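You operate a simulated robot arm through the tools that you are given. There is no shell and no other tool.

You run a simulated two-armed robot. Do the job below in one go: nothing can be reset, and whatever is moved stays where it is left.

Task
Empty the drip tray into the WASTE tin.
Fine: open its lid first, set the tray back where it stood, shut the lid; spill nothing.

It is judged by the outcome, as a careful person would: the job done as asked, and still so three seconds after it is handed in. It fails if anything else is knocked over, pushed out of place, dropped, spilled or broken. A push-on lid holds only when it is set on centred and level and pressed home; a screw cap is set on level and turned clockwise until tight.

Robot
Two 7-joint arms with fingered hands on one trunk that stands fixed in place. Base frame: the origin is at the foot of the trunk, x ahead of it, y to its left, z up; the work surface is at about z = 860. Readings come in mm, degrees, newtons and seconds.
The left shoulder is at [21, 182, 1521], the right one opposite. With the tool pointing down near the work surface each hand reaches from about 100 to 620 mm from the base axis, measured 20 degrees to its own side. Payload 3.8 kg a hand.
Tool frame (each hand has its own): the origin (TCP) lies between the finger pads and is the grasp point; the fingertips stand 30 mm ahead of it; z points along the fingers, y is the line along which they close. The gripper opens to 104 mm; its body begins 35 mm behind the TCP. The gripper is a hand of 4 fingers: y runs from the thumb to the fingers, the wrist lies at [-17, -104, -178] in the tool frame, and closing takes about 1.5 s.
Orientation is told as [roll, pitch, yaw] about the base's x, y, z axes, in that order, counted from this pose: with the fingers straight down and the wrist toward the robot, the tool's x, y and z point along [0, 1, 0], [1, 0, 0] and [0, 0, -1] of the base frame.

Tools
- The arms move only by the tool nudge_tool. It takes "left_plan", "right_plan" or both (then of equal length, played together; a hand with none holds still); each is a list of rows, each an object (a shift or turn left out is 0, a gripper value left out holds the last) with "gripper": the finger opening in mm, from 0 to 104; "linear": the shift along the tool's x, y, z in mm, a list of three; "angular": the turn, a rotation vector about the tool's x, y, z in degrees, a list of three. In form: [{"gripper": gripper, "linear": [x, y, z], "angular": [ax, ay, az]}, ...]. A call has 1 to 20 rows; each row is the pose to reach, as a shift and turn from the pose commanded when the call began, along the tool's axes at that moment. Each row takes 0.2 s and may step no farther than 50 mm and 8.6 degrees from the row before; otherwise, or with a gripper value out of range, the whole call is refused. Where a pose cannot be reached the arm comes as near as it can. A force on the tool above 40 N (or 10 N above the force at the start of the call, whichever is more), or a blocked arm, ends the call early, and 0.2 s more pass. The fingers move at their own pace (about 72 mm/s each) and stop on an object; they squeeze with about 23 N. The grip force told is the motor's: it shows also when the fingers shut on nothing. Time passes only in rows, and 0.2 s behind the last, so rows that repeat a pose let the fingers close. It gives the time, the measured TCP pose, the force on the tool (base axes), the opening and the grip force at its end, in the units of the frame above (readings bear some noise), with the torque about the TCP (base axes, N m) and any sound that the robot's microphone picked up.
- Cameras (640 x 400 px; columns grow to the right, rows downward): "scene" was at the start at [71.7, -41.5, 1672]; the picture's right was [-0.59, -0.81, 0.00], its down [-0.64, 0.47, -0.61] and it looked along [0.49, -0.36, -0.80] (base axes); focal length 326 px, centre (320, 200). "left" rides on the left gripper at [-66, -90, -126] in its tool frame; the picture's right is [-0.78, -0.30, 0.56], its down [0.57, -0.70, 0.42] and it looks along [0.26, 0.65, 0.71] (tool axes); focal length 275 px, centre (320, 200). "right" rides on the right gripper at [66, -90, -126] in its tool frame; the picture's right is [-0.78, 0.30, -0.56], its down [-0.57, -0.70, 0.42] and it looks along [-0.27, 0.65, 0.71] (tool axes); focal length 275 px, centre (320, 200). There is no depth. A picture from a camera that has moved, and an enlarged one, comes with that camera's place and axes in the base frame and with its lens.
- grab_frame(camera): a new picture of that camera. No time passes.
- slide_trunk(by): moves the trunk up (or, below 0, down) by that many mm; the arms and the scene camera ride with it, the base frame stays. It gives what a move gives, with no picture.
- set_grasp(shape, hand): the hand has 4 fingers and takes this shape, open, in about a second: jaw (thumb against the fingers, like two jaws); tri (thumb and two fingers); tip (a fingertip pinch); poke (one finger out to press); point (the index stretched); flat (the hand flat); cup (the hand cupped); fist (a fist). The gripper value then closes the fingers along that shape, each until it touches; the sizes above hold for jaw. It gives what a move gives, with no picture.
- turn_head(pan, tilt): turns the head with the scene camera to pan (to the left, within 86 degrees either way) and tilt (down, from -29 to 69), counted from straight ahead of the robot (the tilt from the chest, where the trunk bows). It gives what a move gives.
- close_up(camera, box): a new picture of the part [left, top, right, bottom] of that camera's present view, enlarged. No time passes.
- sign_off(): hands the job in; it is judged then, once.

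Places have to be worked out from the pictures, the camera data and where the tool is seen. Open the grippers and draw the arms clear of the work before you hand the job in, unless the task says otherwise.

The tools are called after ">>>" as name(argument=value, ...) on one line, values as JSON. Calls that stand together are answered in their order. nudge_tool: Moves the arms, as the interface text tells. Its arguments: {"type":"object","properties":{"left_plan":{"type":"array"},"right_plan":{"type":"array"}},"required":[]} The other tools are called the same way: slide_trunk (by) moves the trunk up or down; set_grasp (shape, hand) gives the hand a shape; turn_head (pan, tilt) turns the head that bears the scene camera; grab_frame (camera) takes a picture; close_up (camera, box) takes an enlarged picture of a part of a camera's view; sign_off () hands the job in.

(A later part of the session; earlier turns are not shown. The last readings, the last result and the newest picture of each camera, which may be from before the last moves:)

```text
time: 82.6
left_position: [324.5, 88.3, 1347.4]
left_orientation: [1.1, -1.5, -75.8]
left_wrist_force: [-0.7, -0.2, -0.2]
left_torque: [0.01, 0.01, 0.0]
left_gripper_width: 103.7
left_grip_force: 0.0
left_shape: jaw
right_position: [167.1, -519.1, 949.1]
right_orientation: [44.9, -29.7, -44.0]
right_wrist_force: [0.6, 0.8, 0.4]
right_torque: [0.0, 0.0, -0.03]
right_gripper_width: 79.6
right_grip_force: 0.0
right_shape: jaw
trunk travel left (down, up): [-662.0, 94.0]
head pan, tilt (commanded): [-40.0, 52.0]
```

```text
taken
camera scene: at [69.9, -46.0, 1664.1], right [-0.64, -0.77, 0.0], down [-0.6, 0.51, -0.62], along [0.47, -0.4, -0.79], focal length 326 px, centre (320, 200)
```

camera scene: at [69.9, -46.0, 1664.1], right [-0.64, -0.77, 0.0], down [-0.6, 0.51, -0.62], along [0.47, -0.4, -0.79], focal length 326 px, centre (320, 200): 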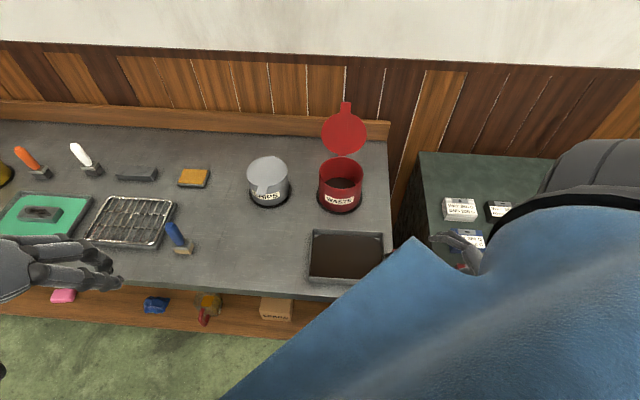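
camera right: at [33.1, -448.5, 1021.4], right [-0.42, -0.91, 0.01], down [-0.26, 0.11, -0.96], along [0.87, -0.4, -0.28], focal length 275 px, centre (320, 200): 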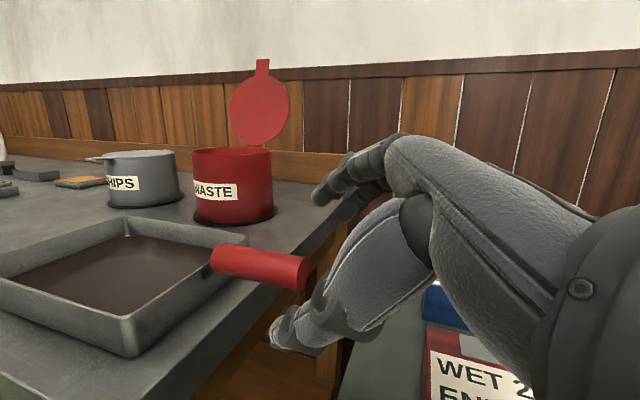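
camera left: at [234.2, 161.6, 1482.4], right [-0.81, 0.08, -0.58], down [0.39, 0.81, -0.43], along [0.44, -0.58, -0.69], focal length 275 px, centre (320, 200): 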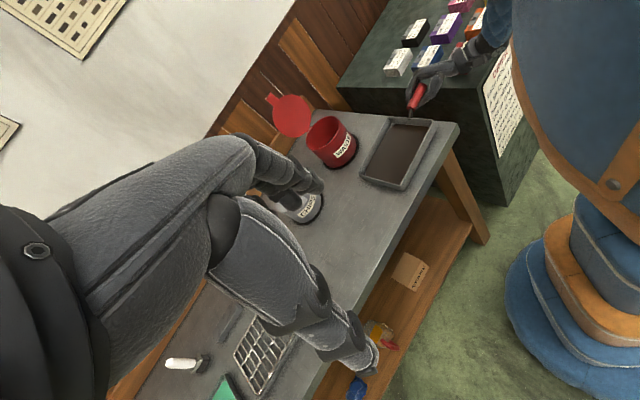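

The tray is free and flat with its handle clear of the bench. I zoom in to measure the handle's new place from the wrist camera.

>>> close_up(camera="right", box=[160, 200, 340, 340])

>>> turn_head(pan=-60, tilt=50)

>>> grab_frame(camera="scene")

```text
2.86 times, centred on (250, 270) of right
camera zoom: at [33.1, -448.5, 1021.4], right [-0.42, -0.91, 0.01], down [-0.26, 0.11, -0.96], along [0.87, -0.4, -0.28], focal length 786 px, centre (520, 0)
```

zoom: 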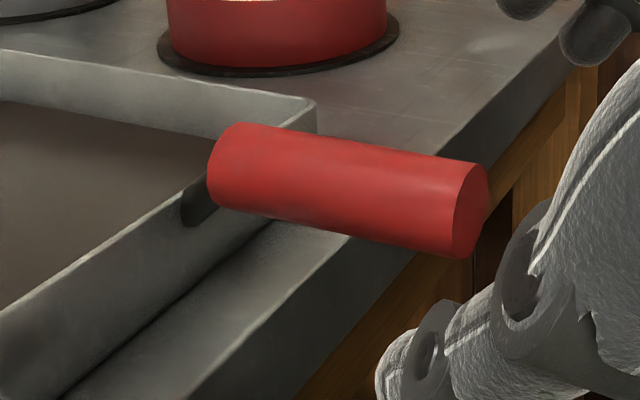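

```text
time: 83.4
left_position: [323.7, 89.4, 1348.2]
left_orientation: [1.2, -1.4, -75.7]
left_wrist_force: [0.4, 0.2, 0.4]
left_torque: [0.05, 0.03, 0.0]
left_gripper_width: 103.7
left_grip_force: 0.0
left_shape: jaw
right_position: [167.9, -518.8, 949.4]
right_orientation: [45.0, -29.9, -44.1]
right_wrist_force: [0.6, 0.1, -0.5]
right_torque: [-0.02, -0.01, 0.02]
right_gripper_width: 79.8
right_grip_force: 0.0
right_shape: jaw
trunk travel left (down, up): [-662.0, 94.0]
head pan, tilt (commanded): [-60.0, 50.0]
```

```text
taken
camera scene: at [49.9, -64.4, 1666.8], right [-0.87, -0.5, 0.0], down [-0.38, 0.66, -0.64], along [0.32, -0.56, -0.77], focal length 326 px, centre (320, 200)
```

scene: 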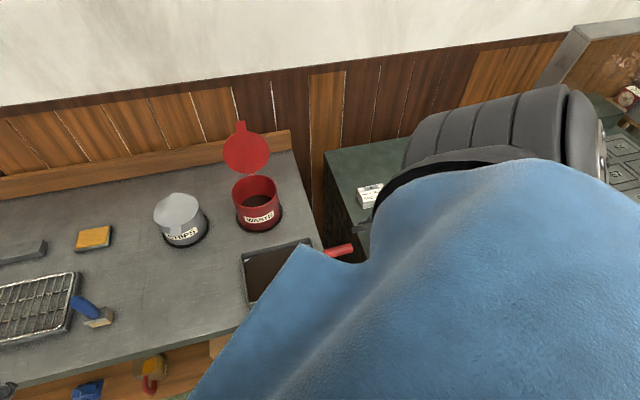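

The handle clears the bench edge by only ~10 mm at its inner end; the thumb needs more room, so I'll hook it again and drag ~28 mm farther. First I raise the hand and lower the trunk 40 mm for reach (hand height unchanged).

>>> nudge_tool(right_plan=[{"linear": [12.3, 10, -12.2]}, {"linear": [24.7, 19.9, -24.4]}, {"linear": [24.7, 19.9, -24.4]}])

>>> slide_trunk(by=-40)

>>> grab_frame(camera="right")

```text
time: 84.2
left_position: [323.6, 89.2, 1346.9]
left_orientation: [1.2, -1.4, -75.7]
left_wrist_force: [-0.5, -0.6, -0.2]
left_torque: [0.01, -0.01, 0.01]
left_gripper_width: 103.8
left_grip_force: 0.2
left_shape: jaw
right_position: [167.0, -517.5, 989.3]
right_orientation: [45.0, -29.7, -44.0]
right_wrist_force: [-0.1, -0.1, 0.3]
right_torque: [0.02, -0.05, -0.03]
right_gripper_width: 79.8
right_grip_force: 0.1
right_shape: jaw
trunk travel left (down, up): [-662.0, 94.0]
head pan, tilt (commanded): [-60.0, 50.0]
```

```text
time: 85.0
left_position: [323.0, 88.7, 1306.7]
left_orientation: [1.3, -1.3, -75.7]
left_wrist_force: [0.1, -0.2, -0.8]
left_torque: [-0.03, -0.03, 0.01]
left_gripper_width: 103.6
left_grip_force: 0.1
left_shape: jaw
right_position: [166.4, -518.5, 949.1]
right_orientation: [44.9, -29.8, -44.1]
right_wrist_force: [0.4, 0.2, 0.6]
right_torque: [0.0, -0.02, 0.0]
right_gripper_width: 79.4
right_grip_force: 0.0
right_shape: jaw
trunk travel left (down, up): [-622.0, 134.0]
head pan, tilt (commanded): [-60.0, 50.0]
```

```text
taken
camera right: at [32.9, -448.2, 1022.1], right [-0.42, -0.91, 0.01], down [-0.26, 0.11, -0.96], along [0.87, -0.4, -0.28], focal length 275 px, centre (320, 200)
```

right: 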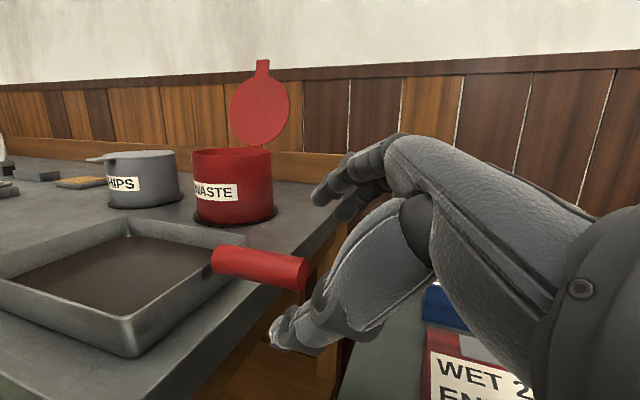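

Same relative pose as before, with reach to spare. I go back over the handle and close.

>>> nudge_tool(right_plan=[{"gripper": 56, "linear": [0, 0, 24]}, {"linear": [0, 0, 48]}, {"linear": [0, 0, 70]}, {"linear": [0, 0, 84]}, {"linear": [0, 0, 90]}, {"gripper": 0, "linear": [0, 0, 90]}, {"linear": [0, 0, 90]}, {"linear": [0, 0, 90]}, {"linear": [0, 0, 90]}, {"linear": [0, 0, 90]}])

>>> grab_frame(camera="right")

```text
time: 87.2
left_position: [324.0, 87.5, 1308.0]
left_orientation: [1.2, -1.3, -75.6]
left_wrist_force: [0.0, 0.6, 0.4]
left_torque: [0.01, 0.02, -0.01]
left_gripper_width: 103.7
left_grip_force: 0.0
left_shape: jaw
right_position: [233.3, -494.1, 893.5]
right_orientation: [45.0, -29.7, -44.1]
right_wrist_force: [0.4, 0.0, 0.2]
right_torque: [-0.03, 0.01, -0.05]
right_gripper_width: 2.0
right_grip_force: 22.8
right_shape: jaw
trunk travel left (down, up): [-622.0, 134.0]
head pan, tilt (commanded): [-60.0, 50.0]
```

```text
taken
camera right: at [100.4, -424.1, 966.9], right [-0.42, -0.91, 0.01], down [-0.26, 0.11, -0.96], along [0.87, -0.4, -0.28], focal length 275 px, centre (320, 200)
```

right: 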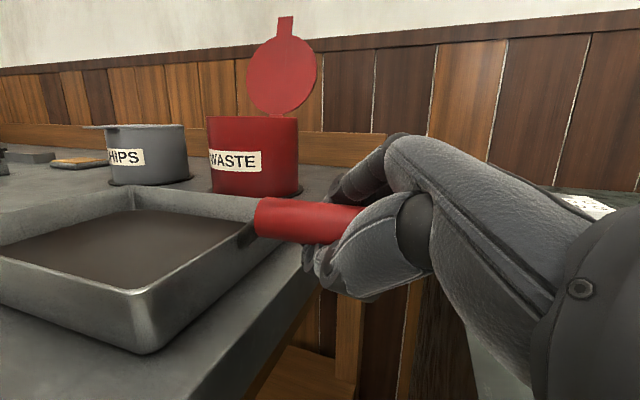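

The fingers closed under the handle. I raise the handle end a few mm so it rests in the cradle and drag ~28 mm farther out.

>>> nudge_tool(right_plan=[{"linear": [1.9, 1.5, -1.8]}, {"linear": [3.7, 3, -3.7]}, {"linear": [2.3, 3, -5.1]}, {"linear": [-0.5, 3, -7.9]}, {"linear": [-4, 3, -11.4]}, {"linear": [-7.6, 3, -15]}, {"linear": [-11.1, 3, -18.5]}, {"linear": [-14, 3, -21.4]}, {"linear": [-16.1, 3, -23.5]}, {"linear": [-16.1, 3, -23.5]}])

>>> grab_frame(camera="right")

>>> grab_frame(camera="scene")

```text
time: 89.5
left_position: [322.4, 89.8, 1307.1]
left_orientation: [1.2, -1.3, -75.7]
left_wrist_force: [-0.5, 0.5, 0.0]
left_torque: [-0.01, 0.0, 0.01]
left_gripper_width: 103.6
left_grip_force: 0.0
left_shape: jaw
right_position: [214.5, -514.6, 900.7]
right_orientation: [45.0, -29.8, -44.0]
right_wrist_force: [1.0, 0.6, -0.4]
right_torque: [0.02, -0.03, -0.03]
right_gripper_width: 2.2
right_grip_force: 23.6
right_shape: jaw
trunk travel left (down, up): [-622.0, 134.0]
head pan, tilt (commanded): [-60.0, 50.0]
```

```text
taken
camera right: at [80.7, -444.8, 973.1], right [-0.42, -0.91, 0.01], down [-0.26, 0.1, -0.96], along [0.87, -0.4, -0.28], focal length 275 px, centre (320, 200)
```

right: 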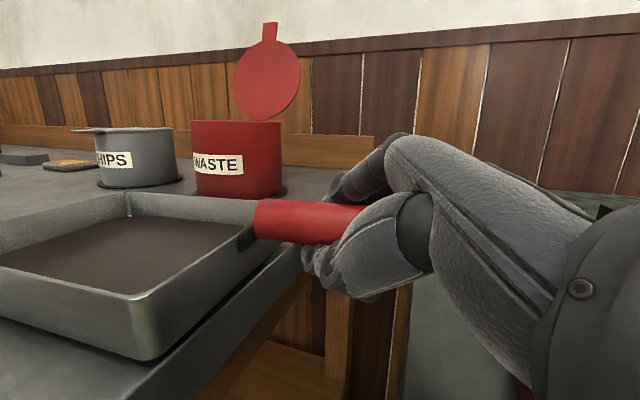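

```text
taken
camera scene: at [51.2, -64.5, 1626.7], right [-0.87, -0.5, 0.0], down [-0.38, 0.66, -0.64], along [0.32, -0.56, -0.77], focal length 326 px, centre (320, 200)
```

scene: 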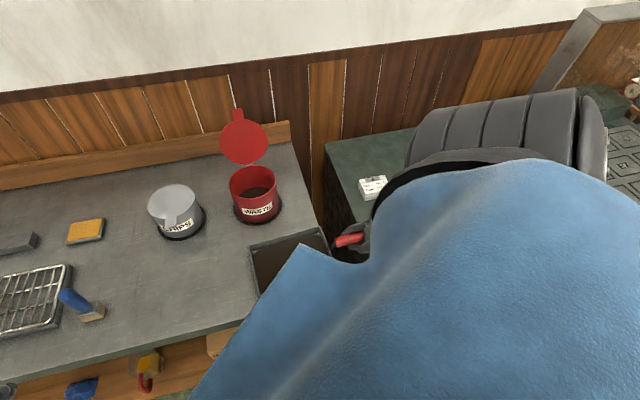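

Dragged another 28 mm. I lower the handle end to the bench and release, backing off along the fingers.

>>> nudge_tool(right_plan=[{"linear": [-1.2, -1, 1.2]}, {"linear": [-2.5, -2, 2.4]}, {"linear": [-3.7, -3, 3.6]}, {"linear": [-4.6, -3.7, 4.5]}, {"linear": [-4.6, -3.7, 4.5]}, {"gripper": 12, "linear": [-4.6, -3.7, 4.5]}, {"gripper": 26, "linear": [-4.6, -3.7, 4.5]}, {"gripper": 44, "linear": [-4.6, -3.7, 4.5]}, {"gripper": 64, "linear": [-4.6, -3.7, 4.5]}, {"gripper": 80, "linear": [-4.6, -3.7, 4.5]}, {"linear": [-4.6, -3.7, -10]}, {"linear": [-4.6, -3.7, -35]}, {"linear": [-4.6, -3.7, -65]}, {"linear": [-4.6, -3.7, -90]}, {"linear": [-4.6, -3.7, -90]}])

>>> grab_frame(camera="right")

>>> close_up(camera="right", box=[160, 200, 340, 340])

```text
time: 92.7
left_position: [323.4, 88.8, 1306.8]
left_orientation: [1.1, -1.4, -75.6]
left_wrist_force: [0.3, 1.0, 0.7]
left_torque: [0.01, 0.0, 0.03]
left_gripper_width: 103.9
left_grip_force: 0.0
left_shape: jaw
right_position: [143.6, -540.7, 952.3]
right_orientation: [44.9, -29.7, -44.1]
right_wrist_force: [0.5, 0.0, 1.3]
right_torque: [-0.01, 0.01, -0.01]
right_gripper_width: 79.9
right_grip_force: 0.1
right_shape: jaw
trunk travel left (down, up): [-622.0, 134.0]
head pan, tilt (commanded): [-60.0, 50.0]
```

```text
taken
camera right: at [9.6, -470.6, 1023.6], right [-0.42, -0.91, 0.01], down [-0.26, 0.11, -0.96], along [0.87, -0.4, -0.28], focal length 275 px, centre (320, 200)
```

right: 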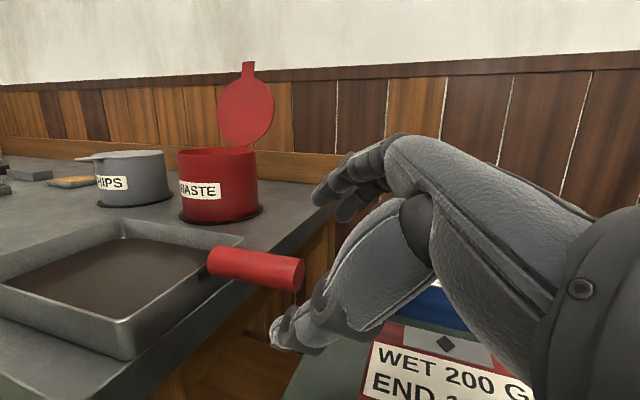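

```text
2.86 times, centred on (250, 270) of right
camera zoom: at [9.6, -470.6, 1023.6], right [-0.42, -0.91, 0.01], down [-0.26, 0.11, -0.96], along [0.87, -0.4, -0.28], focal length 786 px, centre (520, 0)
```

zoom: 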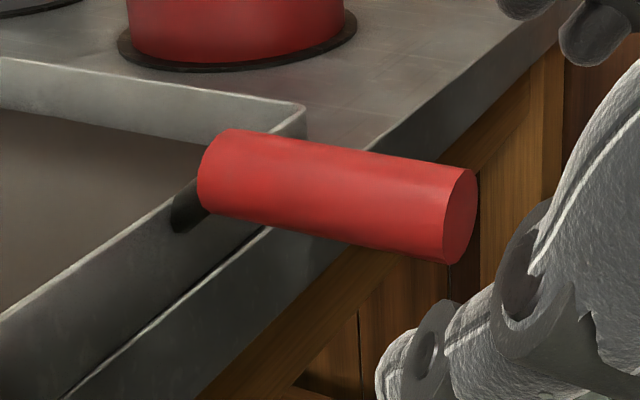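

The handle is now well clear of the bench edge. Since the jaw shape only cages the handle, I try the "fist" shape in free air here to see whether it curls into a tighter power grip.

>>> set_grasp(hand="right", shape="fist")

>>> grab_frame(camera="right")

>>> nudge_tool(right_plan=[{"gripper": 104}, {"gripper": 104}, {"gripper": 104}, {"gripper": 104}, {"gripper": 104}])

>>> grab_frame(camera="right")

```text
time: 93.5
left_position: [322.6, 88.6, 1306.9]
left_orientation: [1.3, -1.3, -75.7]
left_wrist_force: [0.0, -0.3, -0.4]
left_torque: [0.03, 0.0, -0.01]
left_gripper_width: 103.9
left_grip_force: 0.1
left_shape: jaw
right_position: [143.4, -540.5, 950.9]
right_orientation: [45.0, -29.8, -44.1]
right_wrist_force: [1.3, 0.9, 0.0]
right_torque: [-0.01, -0.01, 0.02]
right_gripper_width: 0.2
right_grip_force: 0.0
right_shape: fist
trunk travel left (down, up): [-622.0, 134.0]
head pan, tilt (commanded): [-60.0, 50.0]
```

```text
taken
camera right: at [9.4, -470.6, 1023.5], right [-0.42, -0.91, 0.01], down [-0.26, 0.1, -0.96], along [0.87, -0.4, -0.28], focal length 275 px, centre (320, 200)
```

right: 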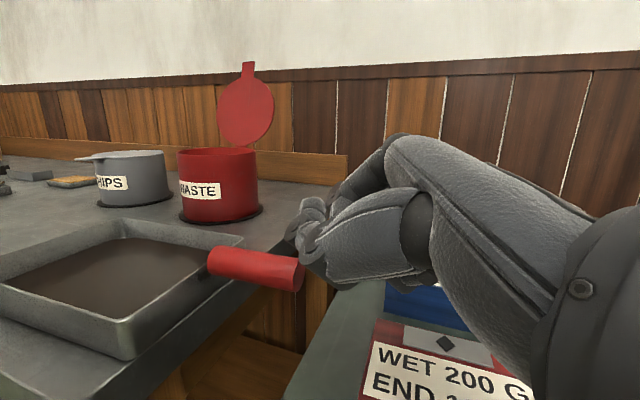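

```text
time: 94.8
left_position: [323.8, 88.6, 1307.7]
left_orientation: [1.3, -1.5, -75.7]
left_wrist_force: [0.1, -0.6, 0.0]
left_torque: [0.03, 0.0, 0.01]
left_gripper_width: 103.9
left_grip_force: 0.1
left_shape: jaw
right_position: [143.1, -540.6, 951.0]
right_orientation: [44.9, -29.8, -44.1]
right_wrist_force: [-0.4, -0.2, -0.9]
right_torque: [-0.01, 0.0, 0.02]
right_gripper_width: 0.0
right_grip_force: 0.1
right_shape: fist
trunk travel left (down, up): [-622.0, 134.0]
head pan, tilt (commanded): [-60.0, 50.0]
```

```text
taken
camera right: at [9.4, -470.6, 1023.5], right [-0.42, -0.91, 0.01], down [-0.26, 0.11, -0.96], along [0.87, -0.4, -0.28], focal length 275 px, centre (320, 200)
```

right: 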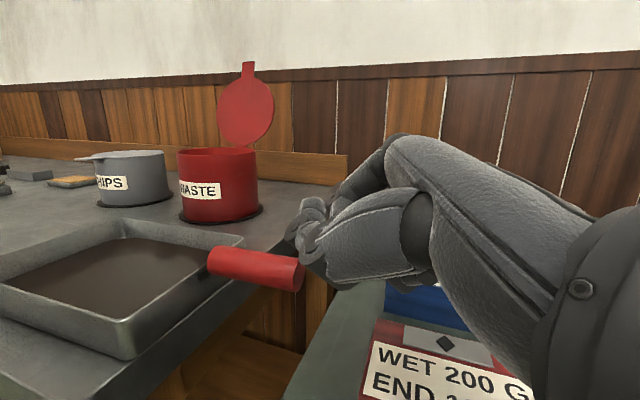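

"Fist" is simply closed and cannot be opened around a handle. I look at "cup" and "tri" the same way, both open and closed, in free air.

>>> set_grasp(hand="right", shape="cup")

>>> close_up(camera="right", box=[220, 100, 500, 400])

>>> nudge_tool(right_plan=[{"gripper": 0}, {"gripper": 0}, {"gripper": 0}, {"gripper": 0}, {"gripper": 0}, {"gripper": 0}, {"gripper": 0}])

>>> close_up(camera="right", box=[220, 100, 500, 400])

```text
time: 95.7
left_position: [322.8, 88.3, 1307.3]
left_orientation: [1.2, -1.3, -75.7]
left_wrist_force: [-0.9, -0.1, 0.4]
left_torque: [-0.01, -0.02, 0.04]
left_gripper_width: 103.7
left_grip_force: 0.1
left_shape: jaw
right_position: [143.6, -540.4, 950.2]
right_orientation: [45.0, -29.8, -44.1]
right_wrist_force: [0.1, -0.3, -0.4]
right_torque: [-0.02, 0.01, 0.01]
right_gripper_width: 59.4
right_grip_force: 0.1
right_shape: cup
trunk travel left (down, up): [-622.0, 134.0]
head pan, tilt (commanded): [-60.0, 50.0]
```

```text
1.33 times, centred on (360, 250) of right
camera zoom: at [9.4, -470.6, 1023.5], right [-0.42, -0.91, 0.01], down [-0.26, 0.11, -0.96], along [0.87, -0.4, -0.28], focal length 367 px, centre (267, 133)
```

zoom: 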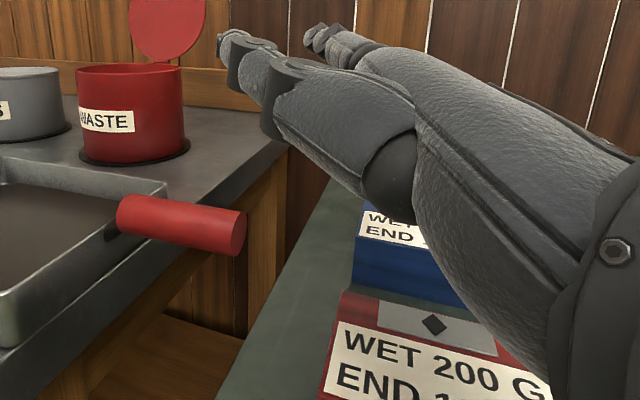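

```text
time: 97.2
left_position: [322.5, 88.3, 1307.6]
left_orientation: [1.3, -1.4, -75.8]
left_wrist_force: [-0.1, 1.2, 0.4]
left_torque: [0.02, 0.0, -0.01]
left_gripper_width: 103.8
left_grip_force: 0.1
left_shape: jaw
right_position: [142.8, -541.0, 950.5]
right_orientation: [45.0, -29.8, -44.1]
right_wrist_force: [-0.1, 0.1, -0.4]
right_torque: [0.02, 0.01, -0.01]
right_gripper_width: 0.0
right_grip_force: 23.0
right_shape: cup
trunk travel left (down, up): [-622.0, 134.0]
head pan, tilt (commanded): [-60.0, 50.0]
```

```text
1.33 times, centred on (360, 250) of right
camera zoom: at [9.4, -470.6, 1023.5], right [-0.42, -0.91, 0.01], down [-0.26, 0.11, -0.96], along [0.87, -0.4, -0.28], focal length 367 px, centre (267, 133)
```

zoom: 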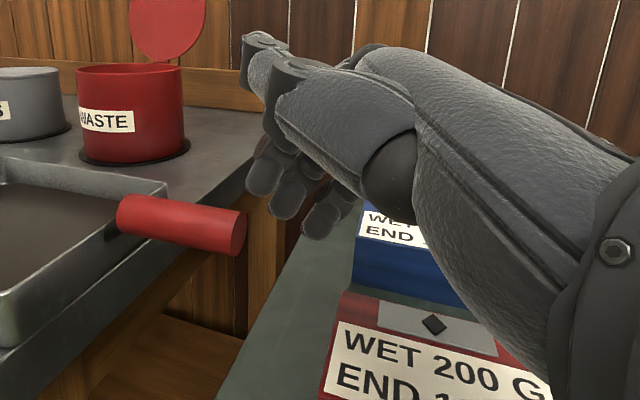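

In "cup" the thumb lies out of the way and the three fingers curl into a hook: promising for a power grip. I look at it from the left camera too.

>>> close_up(camera="left", box=[370, 30, 530, 150])

>>> set_grasp(hand="right", shape="cup")

>>> close_up(camera="left", box=[370, 30, 530, 150])

```text
3.33 times, centred on (450, 90) of left
camera zoom: at [234.1, 161.6, 1429.4], right [-0.81, 0.08, -0.58], down [0.39, 0.81, -0.43], along [0.44, -0.58, -0.69], focal length 918 px, centre (-113, 567)
```

zoom: 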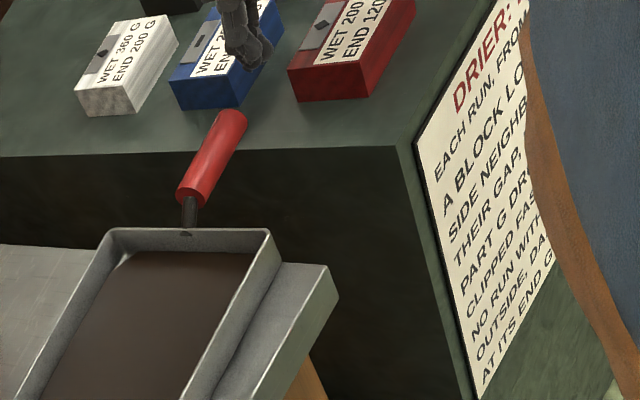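

```text
time: 98.2
left_position: [322.2, 88.8, 1307.3]
left_orientation: [1.2, -1.4, -75.6]
left_wrist_force: [1.1, 0.0, 0.0]
left_torque: [0.0, 0.02, 0.02]
left_gripper_width: 103.8
left_grip_force: 0.0
left_shape: jaw
right_position: [143.5, -541.0, 951.2]
right_orientation: [44.9, -29.9, -44.0]
right_wrist_force: [-0.2, -0.2, -0.5]
right_torque: [-0.04, 0.01, -0.03]
right_gripper_width: 59.7
right_grip_force: 0.0
right_shape: cup
trunk travel left (down, up): [-622.0, 134.0]
head pan, tilt (commanded): [-60.0, 50.0]
```

```text
3.33 times, centred on (450, 90) of left
camera zoom: at [234.1, 161.6, 1429.4], right [-0.81, 0.08, -0.58], down [0.39, 0.81, -0.43], along [0.44, -0.58, -0.69], focal length 918 px, centre (-113, 567)
```

zoom: 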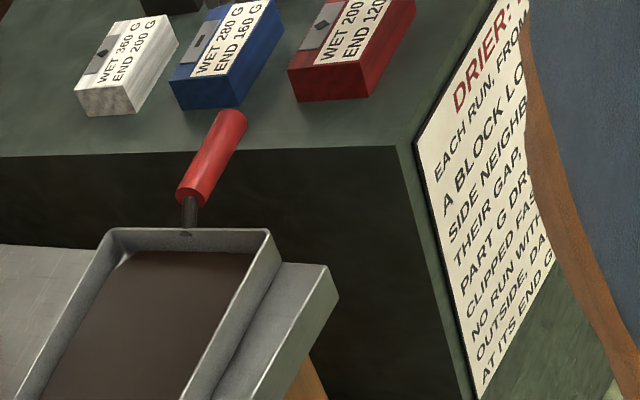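

The way around the handle is free. I turn the hand to roll 30 and line up for the cup grip, 90 mm back along the finger direction.

>>> nudge_tool(right_plan=[{"linear": [9.6, -1.8, 8.2], "angular": [0.3, -4.7, -0.3]}, {"linear": [19.2, -3.6, 16.5], "angular": [0.6, -9.5, -0.6]}, {"linear": [28.8, -5.4, 24.7], "angular": [0.9, -14.2, -0.9]}, {"linear": [28.8, -5.4, 24.7], "angular": [0.9, -14.2, -0.9]}])

>>> grab_frame(camera="right")

>>> grab_frame(camera="left")

```text
time: 99.2
left_position: [324.1, 88.1, 1306.3]
left_orientation: [1.2, -1.4, -75.7]
left_wrist_force: [-0.9, -0.8, 0.4]
left_torque: [0.04, -0.01, -0.02]
left_gripper_width: 103.8
left_grip_force: 0.0
left_shape: jaw
right_position: [166.1, -508.5, 950.7]
right_orientation: [30.1, -29.6, -42.7]
right_wrist_force: [-0.1, 0.5, 0.0]
right_torque: [0.03, 0.01, -0.03]
right_gripper_width: 59.8
right_grip_force: 0.0
right_shape: cup
trunk travel left (down, up): [-622.0, 134.0]
head pan, tilt (commanded): [-60.0, 50.0]
```

```text
taken
camera right: at [52.6, -413.1, 1029.2], right [-0.49, -0.84, 0.23], down [-0.4, -0.01, -0.92], along [0.77, -0.54, -0.33], focal length 275 px, centre (320, 200)
```

right: 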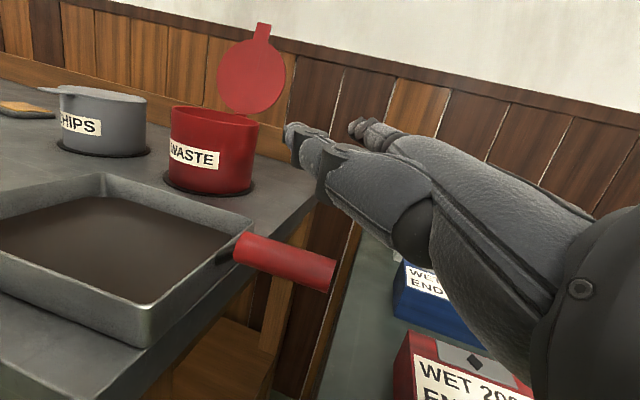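

```text
taken
camera left: at [234.1, 161.2, 1429.5], right [-0.81, 0.08, -0.58], down [0.39, 0.81, -0.43], along [0.44, -0.58, -0.69], focal length 275 px, centre (320, 200)
```

left: 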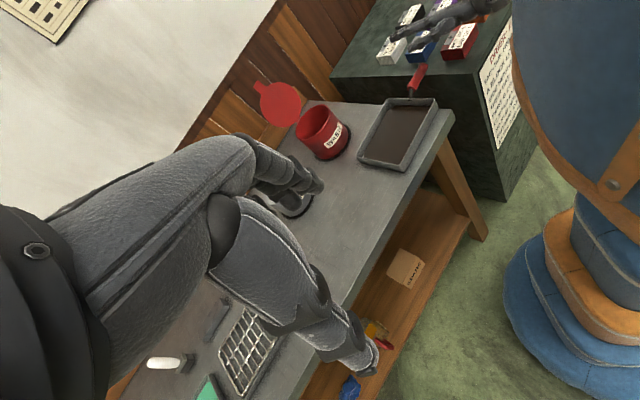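

I zoom the left camera on the hand to see the open cup's shape relative to the handle.

>>> close_up(camera="left", box=[370, 0, 530, 110])

>>> close_up(camera="right", box=[200, 90, 480, 310])

```text
3.64 times, centred on (450, 55) of left
camera zoom: at [234.1, 161.2, 1429.5], right [-0.81, 0.08, -0.58], down [0.39, 0.81, -0.43], along [0.44, -0.58, -0.69], focal length 1001 px, centre (-153, 727)
```

zoom: 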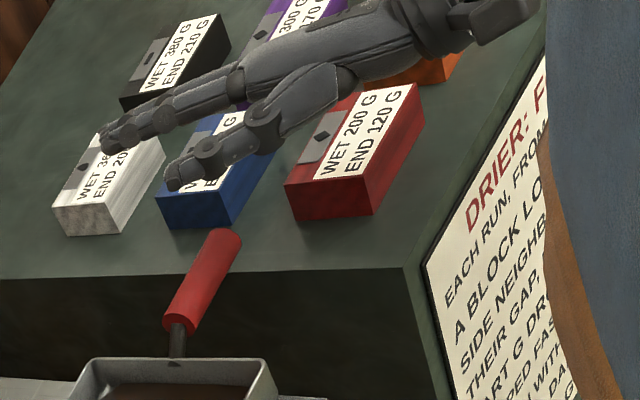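

```text
1.82 times, centred on (340, 200) of right
camera zoom: at [52.6, -413.1, 1029.2], right [-0.49, -0.84, 0.23], down [-0.4, -0.01, -0.92], along [0.77, -0.54, -0.33], focal length 500 px, centre (284, 200)
```

zoom: 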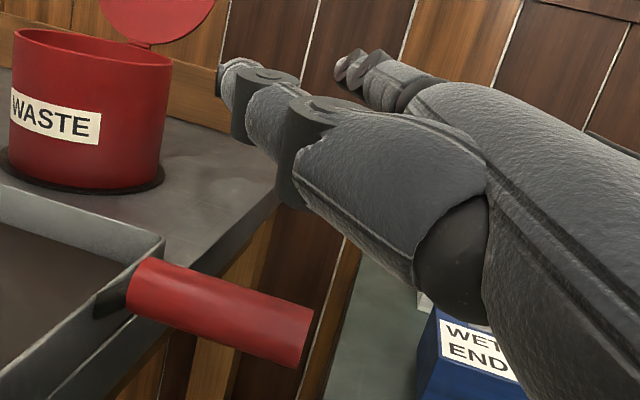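

The cup holds fingers straight forward and thumb alongside; the handle can pass under the palm. I advance 50 mm and look again.

>>> nudge_tool(right_plan=[{"linear": [0, 0, 17]}, {"linear": [0, 0, 34]}, {"linear": [0, 0, 50]}, {"linear": [0, 0, 50]}])

>>> grab_frame(camera="right")

>>> close_up(camera="left", box=[370, 0, 530, 110])

```text
time: 100.2
left_position: [322.8, 87.6, 1306.8]
left_orientation: [1.2, -1.5, -75.7]
left_wrist_force: [0.2, 0.6, 0.1]
left_torque: [-0.04, 0.04, 0.05]
left_gripper_width: 103.4
left_grip_force: 0.0
left_shape: jaw
right_position: [198.3, -505.0, 913.2]
right_orientation: [30.2, -29.6, -42.5]
right_wrist_force: [0.8, 0.5, 0.1]
right_torque: [-0.02, 0.0, 0.03]
right_gripper_width: 59.8
right_grip_force: 0.1
right_shape: cup
trunk travel left (down, up): [-622.0, 134.0]
head pan, tilt (commanded): [-60.0, 50.0]
```

```text
taken
camera right: at [85.1, -409.0, 991.5], right [-0.49, -0.84, 0.23], down [-0.4, -0.01, -0.92], along [0.78, -0.54, -0.33], focal length 275 px, centre (320, 200)
```

right: 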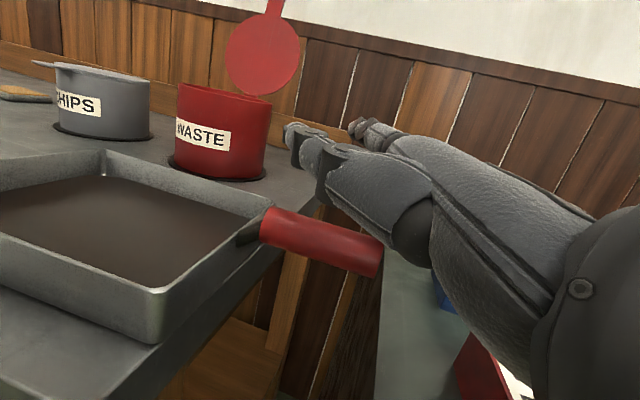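

```text
3.64 times, centred on (450, 55) of left
camera zoom: at [233.8, 161.6, 1429.5], right [-0.81, 0.08, -0.58], down [0.39, 0.81, -0.43], along [0.44, -0.58, -0.69], focal length 1001 px, centre (-153, 727)
```

zoom: 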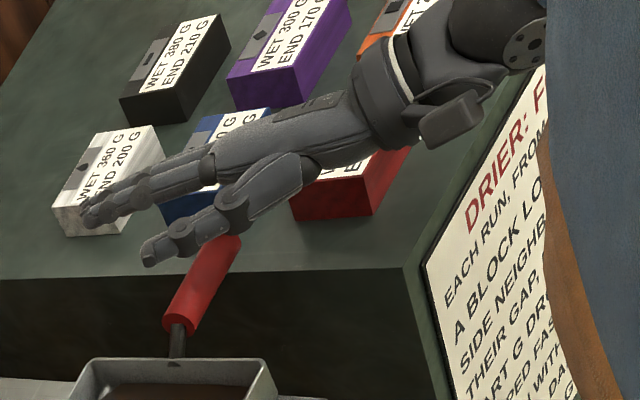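

The palm and thumb are above the handle as intended. I continue 26 mm along the fingers, then check.

>>> nudge_tool(right_plan=[{"linear": [0, 0, 9]}, {"linear": [0, 0, 18]}, {"linear": [0, 0, 26]}, {"linear": [0, 0, 26]}])

>>> grab_frame(camera="right")

>>> close_up(camera="left", box=[370, 0, 530, 110])

```text
time: 101.2
left_position: [324.3, 89.4, 1308.3]
left_orientation: [1.1, -1.5, -75.7]
left_wrist_force: [0.5, -0.2, -0.8]
left_torque: [-0.01, 0.0, -0.01]
left_gripper_width: 104.1
left_grip_force: 0.0
left_shape: jaw
right_position: [216.3, -501.4, 894.3]
right_orientation: [30.1, -29.6, -42.6]
right_wrist_force: [-0.8, 0.1, -0.1]
right_torque: [-0.02, -0.02, 0.0]
right_gripper_width: 59.6
right_grip_force: 0.1
right_shape: cup
trunk travel left (down, up): [-622.0, 134.0]
head pan, tilt (commanded): [-60.0, 50.0]
```

```text
taken
camera right: at [102.3, -406.9, 972.1], right [-0.49, -0.84, 0.23], down [-0.4, -0.01, -0.92], along [0.78, -0.54, -0.33], focal length 275 px, centre (320, 200)
```

right: 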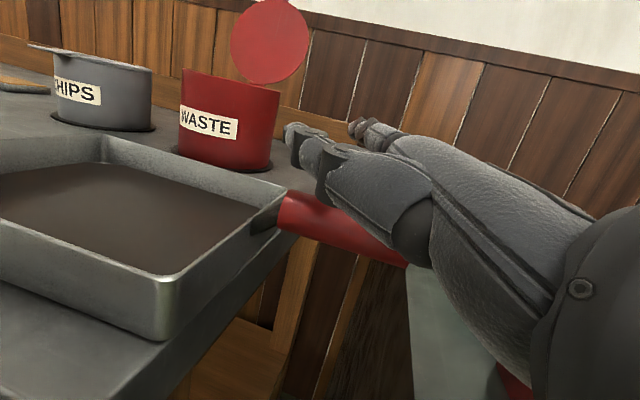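

```text
3.64 times, centred on (450, 55) of left
camera zoom: at [233.9, 161.7, 1429.4], right [-0.81, 0.08, -0.58], down [0.39, 0.81, -0.43], along [0.44, -0.58, -0.69], focal length 1001 px, centre (-153, 727)
```

zoom: 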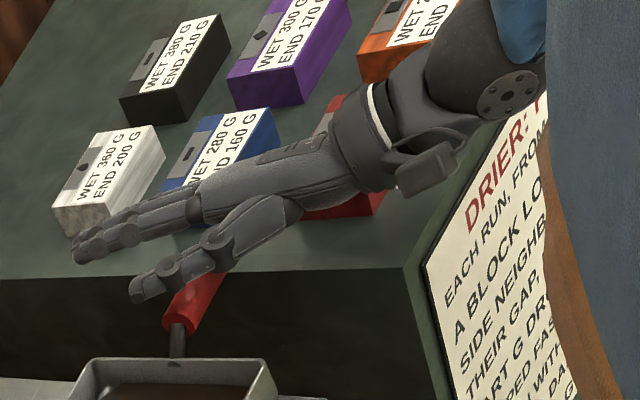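

The handle now lies ahead of the palm (about 60 mm from it). For a power grip it must sit deeper, so I continue slowly 32 mm, watching contact force.

>>> nudge_tool(right_plan=[{"linear": [0, 0, 8]}, {"linear": [0, 0, 16]}, {"linear": [0, 0, 22]}, {"linear": [0, 0, 27]}, {"linear": [0, 0, 32]}, {"linear": [0, 0, 32]}])

>>> grab_frame(camera="right")

>>> close_up(camera="left", box=[370, 0, 530, 110])

```text
time: 102.5
left_position: [321.6, 89.6, 1308.0]
left_orientation: [1.3, -1.4, -75.8]
left_wrist_force: [-0.2, -0.2, -0.1]
left_torque: [-0.01, -0.01, -0.01]
left_gripper_width: 103.9
left_grip_force: 0.0
left_shape: jaw
right_position: [236.4, -500.2, 871.0]
right_orientation: [30.2, -29.7, -42.7]
right_wrist_force: [-4.2, -3.9, 12.1]
right_torque: [0.23, -0.22, 0.13]
right_gripper_width: 59.4
right_grip_force: 0.1
right_shape: cup
trunk travel left (down, up): [-622.0, 134.0]
head pan, tilt (commanded): [-60.0, 50.0]
```

```text
taken
camera right: at [122.8, -404.3, 948.5], right [-0.49, -0.84, 0.23], down [-0.4, -0.01, -0.92], along [0.78, -0.54, -0.33], focal length 275 px, centre (320, 200)
```

right: 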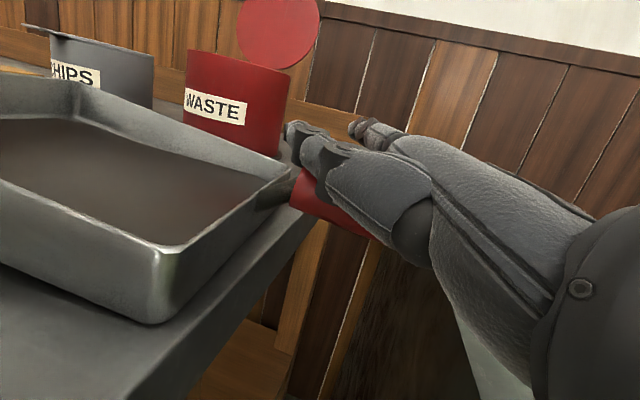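

```text
3.64 times, centred on (450, 55) of left
camera zoom: at [233.1, 162.1, 1429.6], right [-0.81, 0.08, -0.58], down [0.39, 0.81, -0.43], along [0.44, -0.58, -0.69], focal length 1001 px, centre (-153, 727)
```

zoom: 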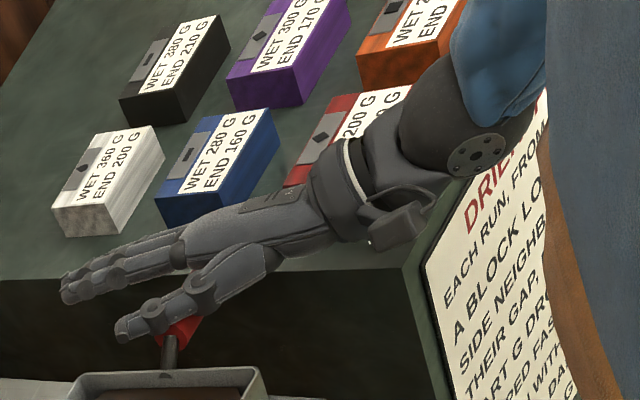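

The palm/thumb is pressing the handle (13 N, partly downward) – too much on an overhanging handle. I back off 6 mm at once.

>>> nudge_tool(right_plan=[{"linear": [0, 0, -3]}, {"linear": [0, 0, -6]}, {"linear": [0, 0, -7]}])

>>> grab_frame(camera="right")

>>> grab_frame(camera="scene")

>>> grab_frame(camera="left")

```text
time: 103.3
left_position: [323.4, 88.9, 1306.6]
left_orientation: [1.2, -1.3, -75.7]
left_wrist_force: [0.0, 0.1, 0.3]
left_torque: [-0.05, 0.0, 0.0]
left_gripper_width: 103.9
left_grip_force: 0.1
left_shape: jaw
right_position: [231.3, -498.0, 875.2]
right_orientation: [30.1, -29.4, -42.6]
right_wrist_force: [0.0, 0.3, 2.0]
right_torque: [-0.07, 0.06, -0.01]
right_gripper_width: 59.7
right_grip_force: 0.0
right_shape: cup
trunk travel left (down, up): [-622.0, 134.0]
head pan, tilt (commanded): [-60.0, 50.0]
```

```text
taken
camera right: at [118.4, -403.8, 952.7], right [-0.49, -0.84, 0.23], down [-0.4, -0.01, -0.91], along [0.77, -0.54, -0.33], focal length 275 px, centre (320, 200)
```

right: 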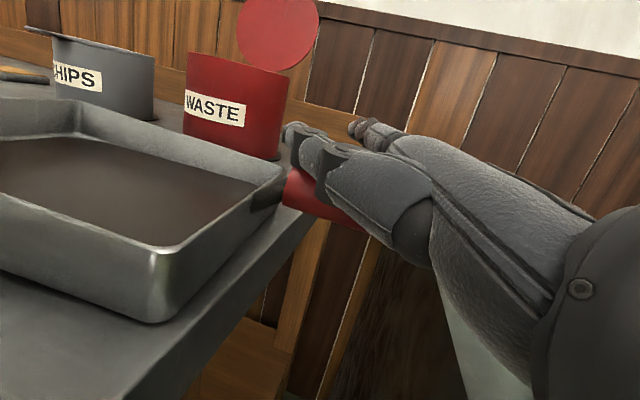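

```text
taken
camera scene: at [51.1, -64.1, 1626.7], right [-0.87, -0.5, 0.0], down [-0.38, 0.66, -0.64], along [0.32, -0.56, -0.77], focal length 326 px, centre (320, 200)
```

scene: 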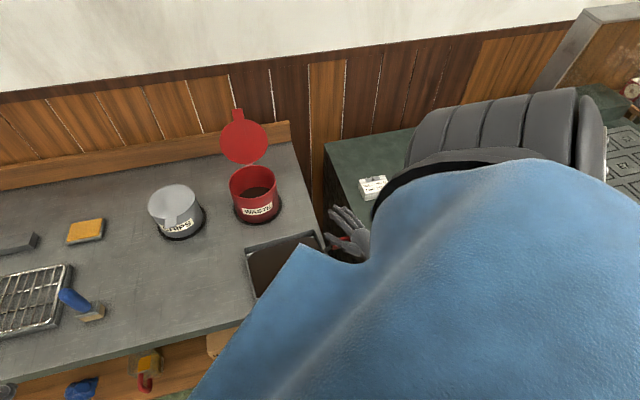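

```text
taken
camera left: at [234.1, 162.0, 1429.3], right [-0.81, 0.08, -0.58], down [0.39, 0.81, -0.43], along [0.44, -0.58, -0.69], focal length 275 px, centre (320, 200)
```

left: 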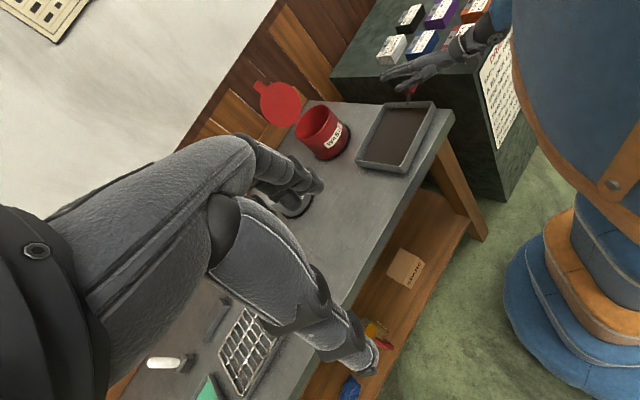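

The handle now just touches the palm (2 N). I close the cup so the three fingers hook round and clamp it against the palm.

>>> nudge_tool(right_plan=[{"gripper": 50}, {"gripper": 40}, {"gripper": 30}, {"gripper": 20}, {"gripper": 10}, {"gripper": 0}, {"gripper": 0}, {"gripper": 0}, {"gripper": 0}, {"gripper": 0}])

>>> grab_frame(camera="right")

>>> close_up(camera="left", box=[350, 30, 510, 190])

>>> close_up(camera="scene", box=[230, 190, 390, 310])

```text
time: 105.5
left_position: [322.9, 88.5, 1307.5]
left_orientation: [1.2, -1.5, -75.6]
left_wrist_force: [0.9, 0.6, -0.3]
left_torque: [-0.01, -0.01, 0.01]
left_gripper_width: 103.7
left_grip_force: 0.1
left_shape: jaw
right_position: [231.2, -499.9, 874.8]
right_orientation: [30.2, -29.5, -42.6]
right_wrist_force: [0.3, -2.5, 3.3]
right_torque: [-0.05, 0.07, 0.09]
right_gripper_width: 0.0
right_grip_force: 22.7
right_shape: cup
trunk travel left (down, up): [-622.0, 134.0]
head pan, tilt (commanded): [-60.0, 50.0]
```

```text
taken
camera right: at [118.8, -404.7, 953.1], right [-0.49, -0.84, 0.23], down [-0.4, -0.01, -0.92], along [0.78, -0.54, -0.33], focal length 275 px, centre (320, 200)
```

right: 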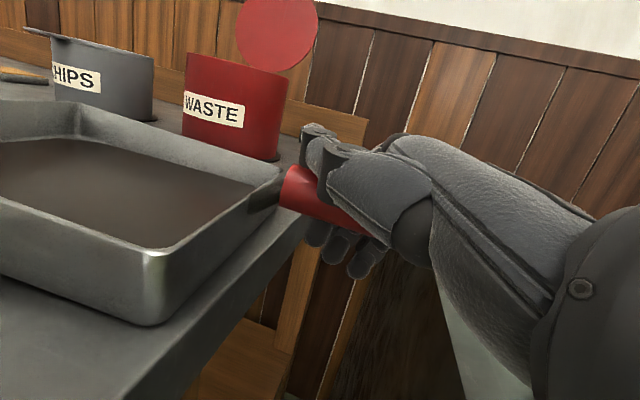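

```text
2.50 times, centred on (430, 110) of left
camera zoom: at [234.1, 161.6, 1429.4], right [-0.81, 0.08, -0.58], down [0.39, 0.81, -0.43], along [0.44, -0.58, -0.69], focal length 688 px, centre (45, 425)
```

zoom: 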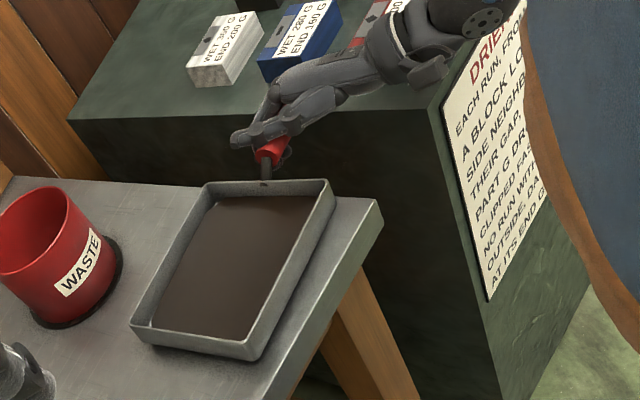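

```text
3.33 times, centred on (310, 250) of scene
camera zoom: at [51.0, -64.5, 1626.8], right [-0.87, -0.5, 0.0], down [-0.38, 0.66, -0.64], along [0.32, -0.56, -0.77], focal length 1086 px, centre (353, 33)
```

zoom: 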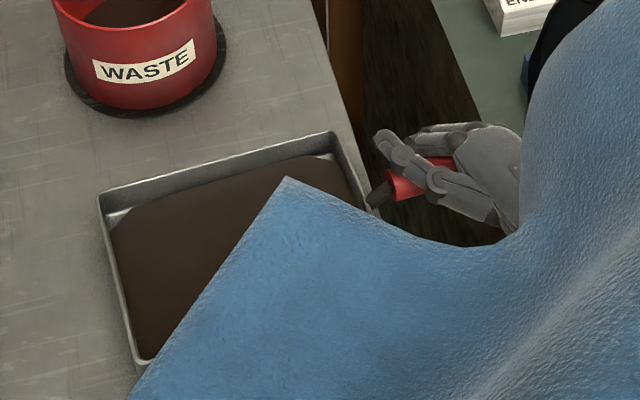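

Fingertips show beneath the handle, thumb above: it is hooked. I test with a 5 mm lift for torque.

>>> nudge_tool(right_plan=[{"linear": [0.5, 0.6, -0.9]}, {"linear": [1.1, 1.2, -1.9]}, {"linear": [1.6, 1.9, -2.8]}, {"linear": [2.2, 2.5, -3.8]}, {"linear": [2.2, 2.5, -3.8]}])

>>> grab_frame(camera="right")

>>> close_up(camera="left", box=[350, 30, 510, 190])

```text
time: 106.8
left_position: [323.8, 87.9, 1307.2]
left_orientation: [1.2, -1.3, -75.6]
left_wrist_force: [0.0, -0.2, 0.1]
left_torque: [0.04, 0.0, -0.05]
left_gripper_width: 104.0
left_grip_force: 0.1
left_shape: jaw
right_position: [231.6, -499.0, 879.7]
right_orientation: [30.2, -29.6, -42.6]
right_wrist_force: [-0.1, 0.1, 0.1]
right_torque: [0.01, 0.01, 0.03]
right_gripper_width: 0.0
right_grip_force: 22.8
right_shape: cup
trunk travel left (down, up): [-622.0, 134.0]
head pan, tilt (commanded): [-60.0, 50.0]
```

```text
taken
camera right: at [118.7, -405.1, 957.8], right [-0.49, -0.84, 0.23], down [-0.4, -0.01, -0.92], along [0.77, -0.54, -0.33], focal length 275 px, centre (320, 200)
```

right: 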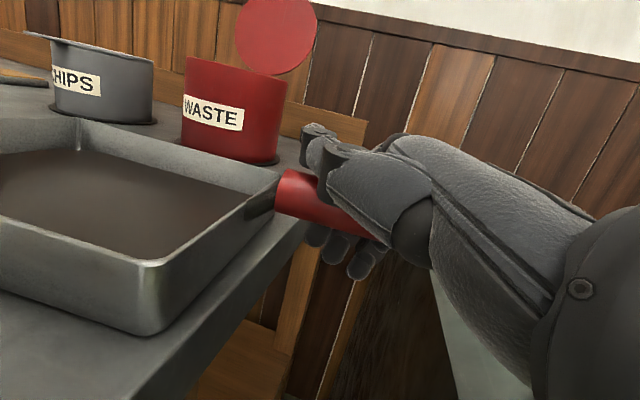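

```text
2.50 times, centred on (430, 110) of left
camera zoom: at [234.1, 161.7, 1429.4], right [-0.81, 0.08, -0.58], down [0.39, 0.81, -0.43], along [0.44, -0.58, -0.69], focal length 688 px, centre (45, 425)
```

zoom: 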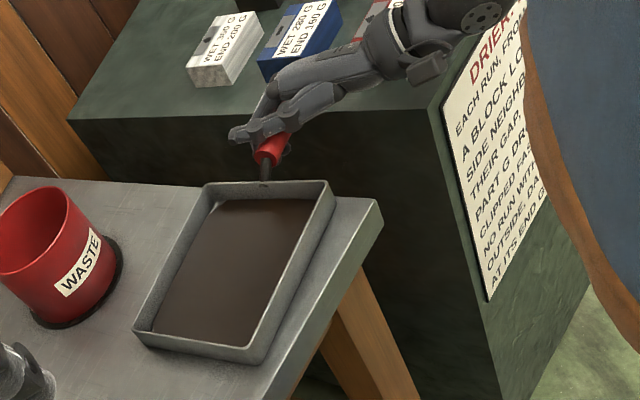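

No load yet: the cup has play. I now command the fist shape, which should curl the fingers the rest of the way and clamp the handle into the palm.

>>> set_grasp(hand="right", shape="fist")

>>> grab_frame(camera="right")

>>> close_up(camera="left", box=[350, 30, 510, 190])

>>> close_up(camera="scene", box=[230, 190, 390, 310])

```text
time: 107.7
left_position: [323.2, 90.6, 1307.9]
left_orientation: [1.2, -1.5, -75.6]
left_wrist_force: [-0.1, 0.2, -0.2]
left_torque: [0.01, 0.01, 0.01]
left_gripper_width: 103.7
left_grip_force: 0.1
left_shape: jaw
right_position: [233.5, -499.3, 882.6]
right_orientation: [30.9, -30.0, -43.1]
right_wrist_force: [2.7, -0.5, 22.1]
right_torque: [2.39, -1.93, 0.26]
right_gripper_width: 0.0
right_grip_force: 0.0
right_shape: fist
trunk travel left (down, up): [-622.0, 134.0]
head pan, tilt (commanded): [-60.0, 50.0]
```

```text
taken
camera right: at [120.0, -404.4, 960.2], right [-0.49, -0.84, 0.22], down [-0.39, -0.01, -0.92], along [0.78, -0.54, -0.32], focal length 275 px, centre (320, 200)
```

right: 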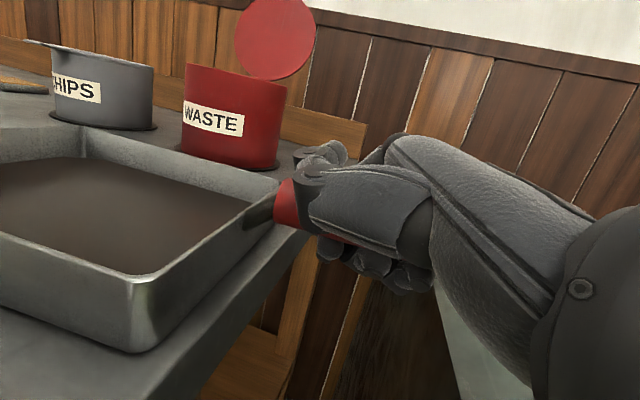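

```text
2.50 times, centred on (430, 110) of left
camera zoom: at [233.4, 163.2, 1429.5], right [-0.81, 0.08, -0.58], down [0.39, 0.81, -0.43], along [0.44, -0.58, -0.69], focal length 688 px, centre (45, 425)
```

zoom: 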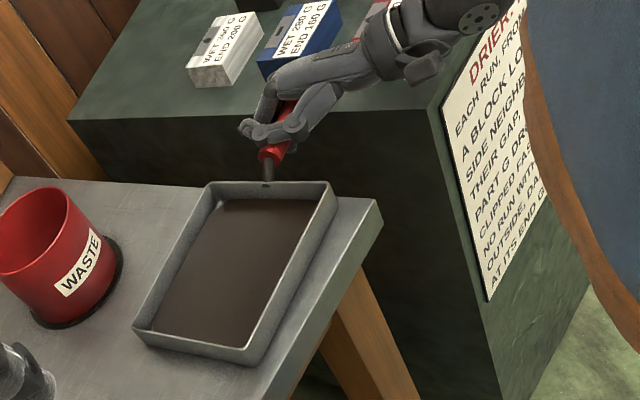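

```text
3.33 times, centred on (310, 250) of scene
camera zoom: at [50.2, -62.7, 1627.0], right [-0.87, -0.5, 0.0], down [-0.38, 0.66, -0.64], along [0.32, -0.56, -0.77], focal length 1086 px, centre (353, 33)
```

zoom: 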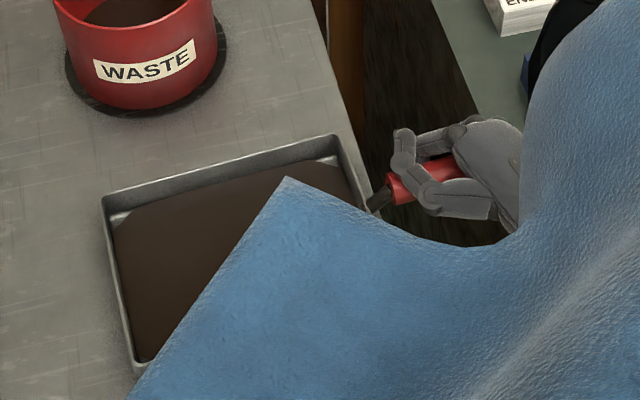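

Now the force/torque show a rigid clamp: the tray is being pressed onto the bench (22 N, 3 N·m). I relieve that by raising and tilting the hand nose-up a little.

>>> nudge_tool(right_plan=[{"linear": [0.3, 0.4, -0.5], "angular": [-0.1, 0.3, 0.15]}, {"linear": [0.6, 0.7, -1], "angular": [-0.2, 0.6, 0.3]}, {"linear": [0.9, 1, -1.5], "angular": [-0.3, 0.9, 0.45]}, {"linear": [0.9, 1, -1.5], "angular": [-0.3, 0.9, 0.45]}])

>>> grab_frame(camera="right")

```text
time: 108.7
left_position: [324.0, 89.2, 1307.6]
left_orientation: [1.3, -1.3, -75.7]
left_wrist_force: [-0.2, -0.4, -0.2]
left_torque: [0.02, 0.0, -0.02]
left_gripper_width: 103.7
left_grip_force: 0.1
left_shape: jaw
right_position: [232.7, -500.0, 882.2]
right_orientation: [31.7, -29.7, -43.4]
right_wrist_force: [2.8, 2.0, 12.8]
right_torque: [2.05, -1.77, -0.14]
right_gripper_width: 0.0
right_grip_force: 0.2
right_shape: fist
trunk travel left (down, up): [-622.0, 134.0]
head pan, tilt (commanded): [-60.0, 50.0]
```

```text
taken
camera right: at [117.7, -405.1, 960.8], right [-0.49, -0.85, 0.21], down [-0.39, 0.0, -0.92], along [0.78, -0.53, -0.33], focal length 275 px, centre (320, 200)
```

right: 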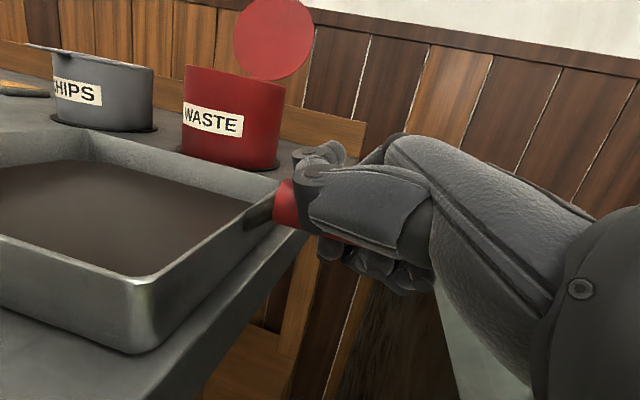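

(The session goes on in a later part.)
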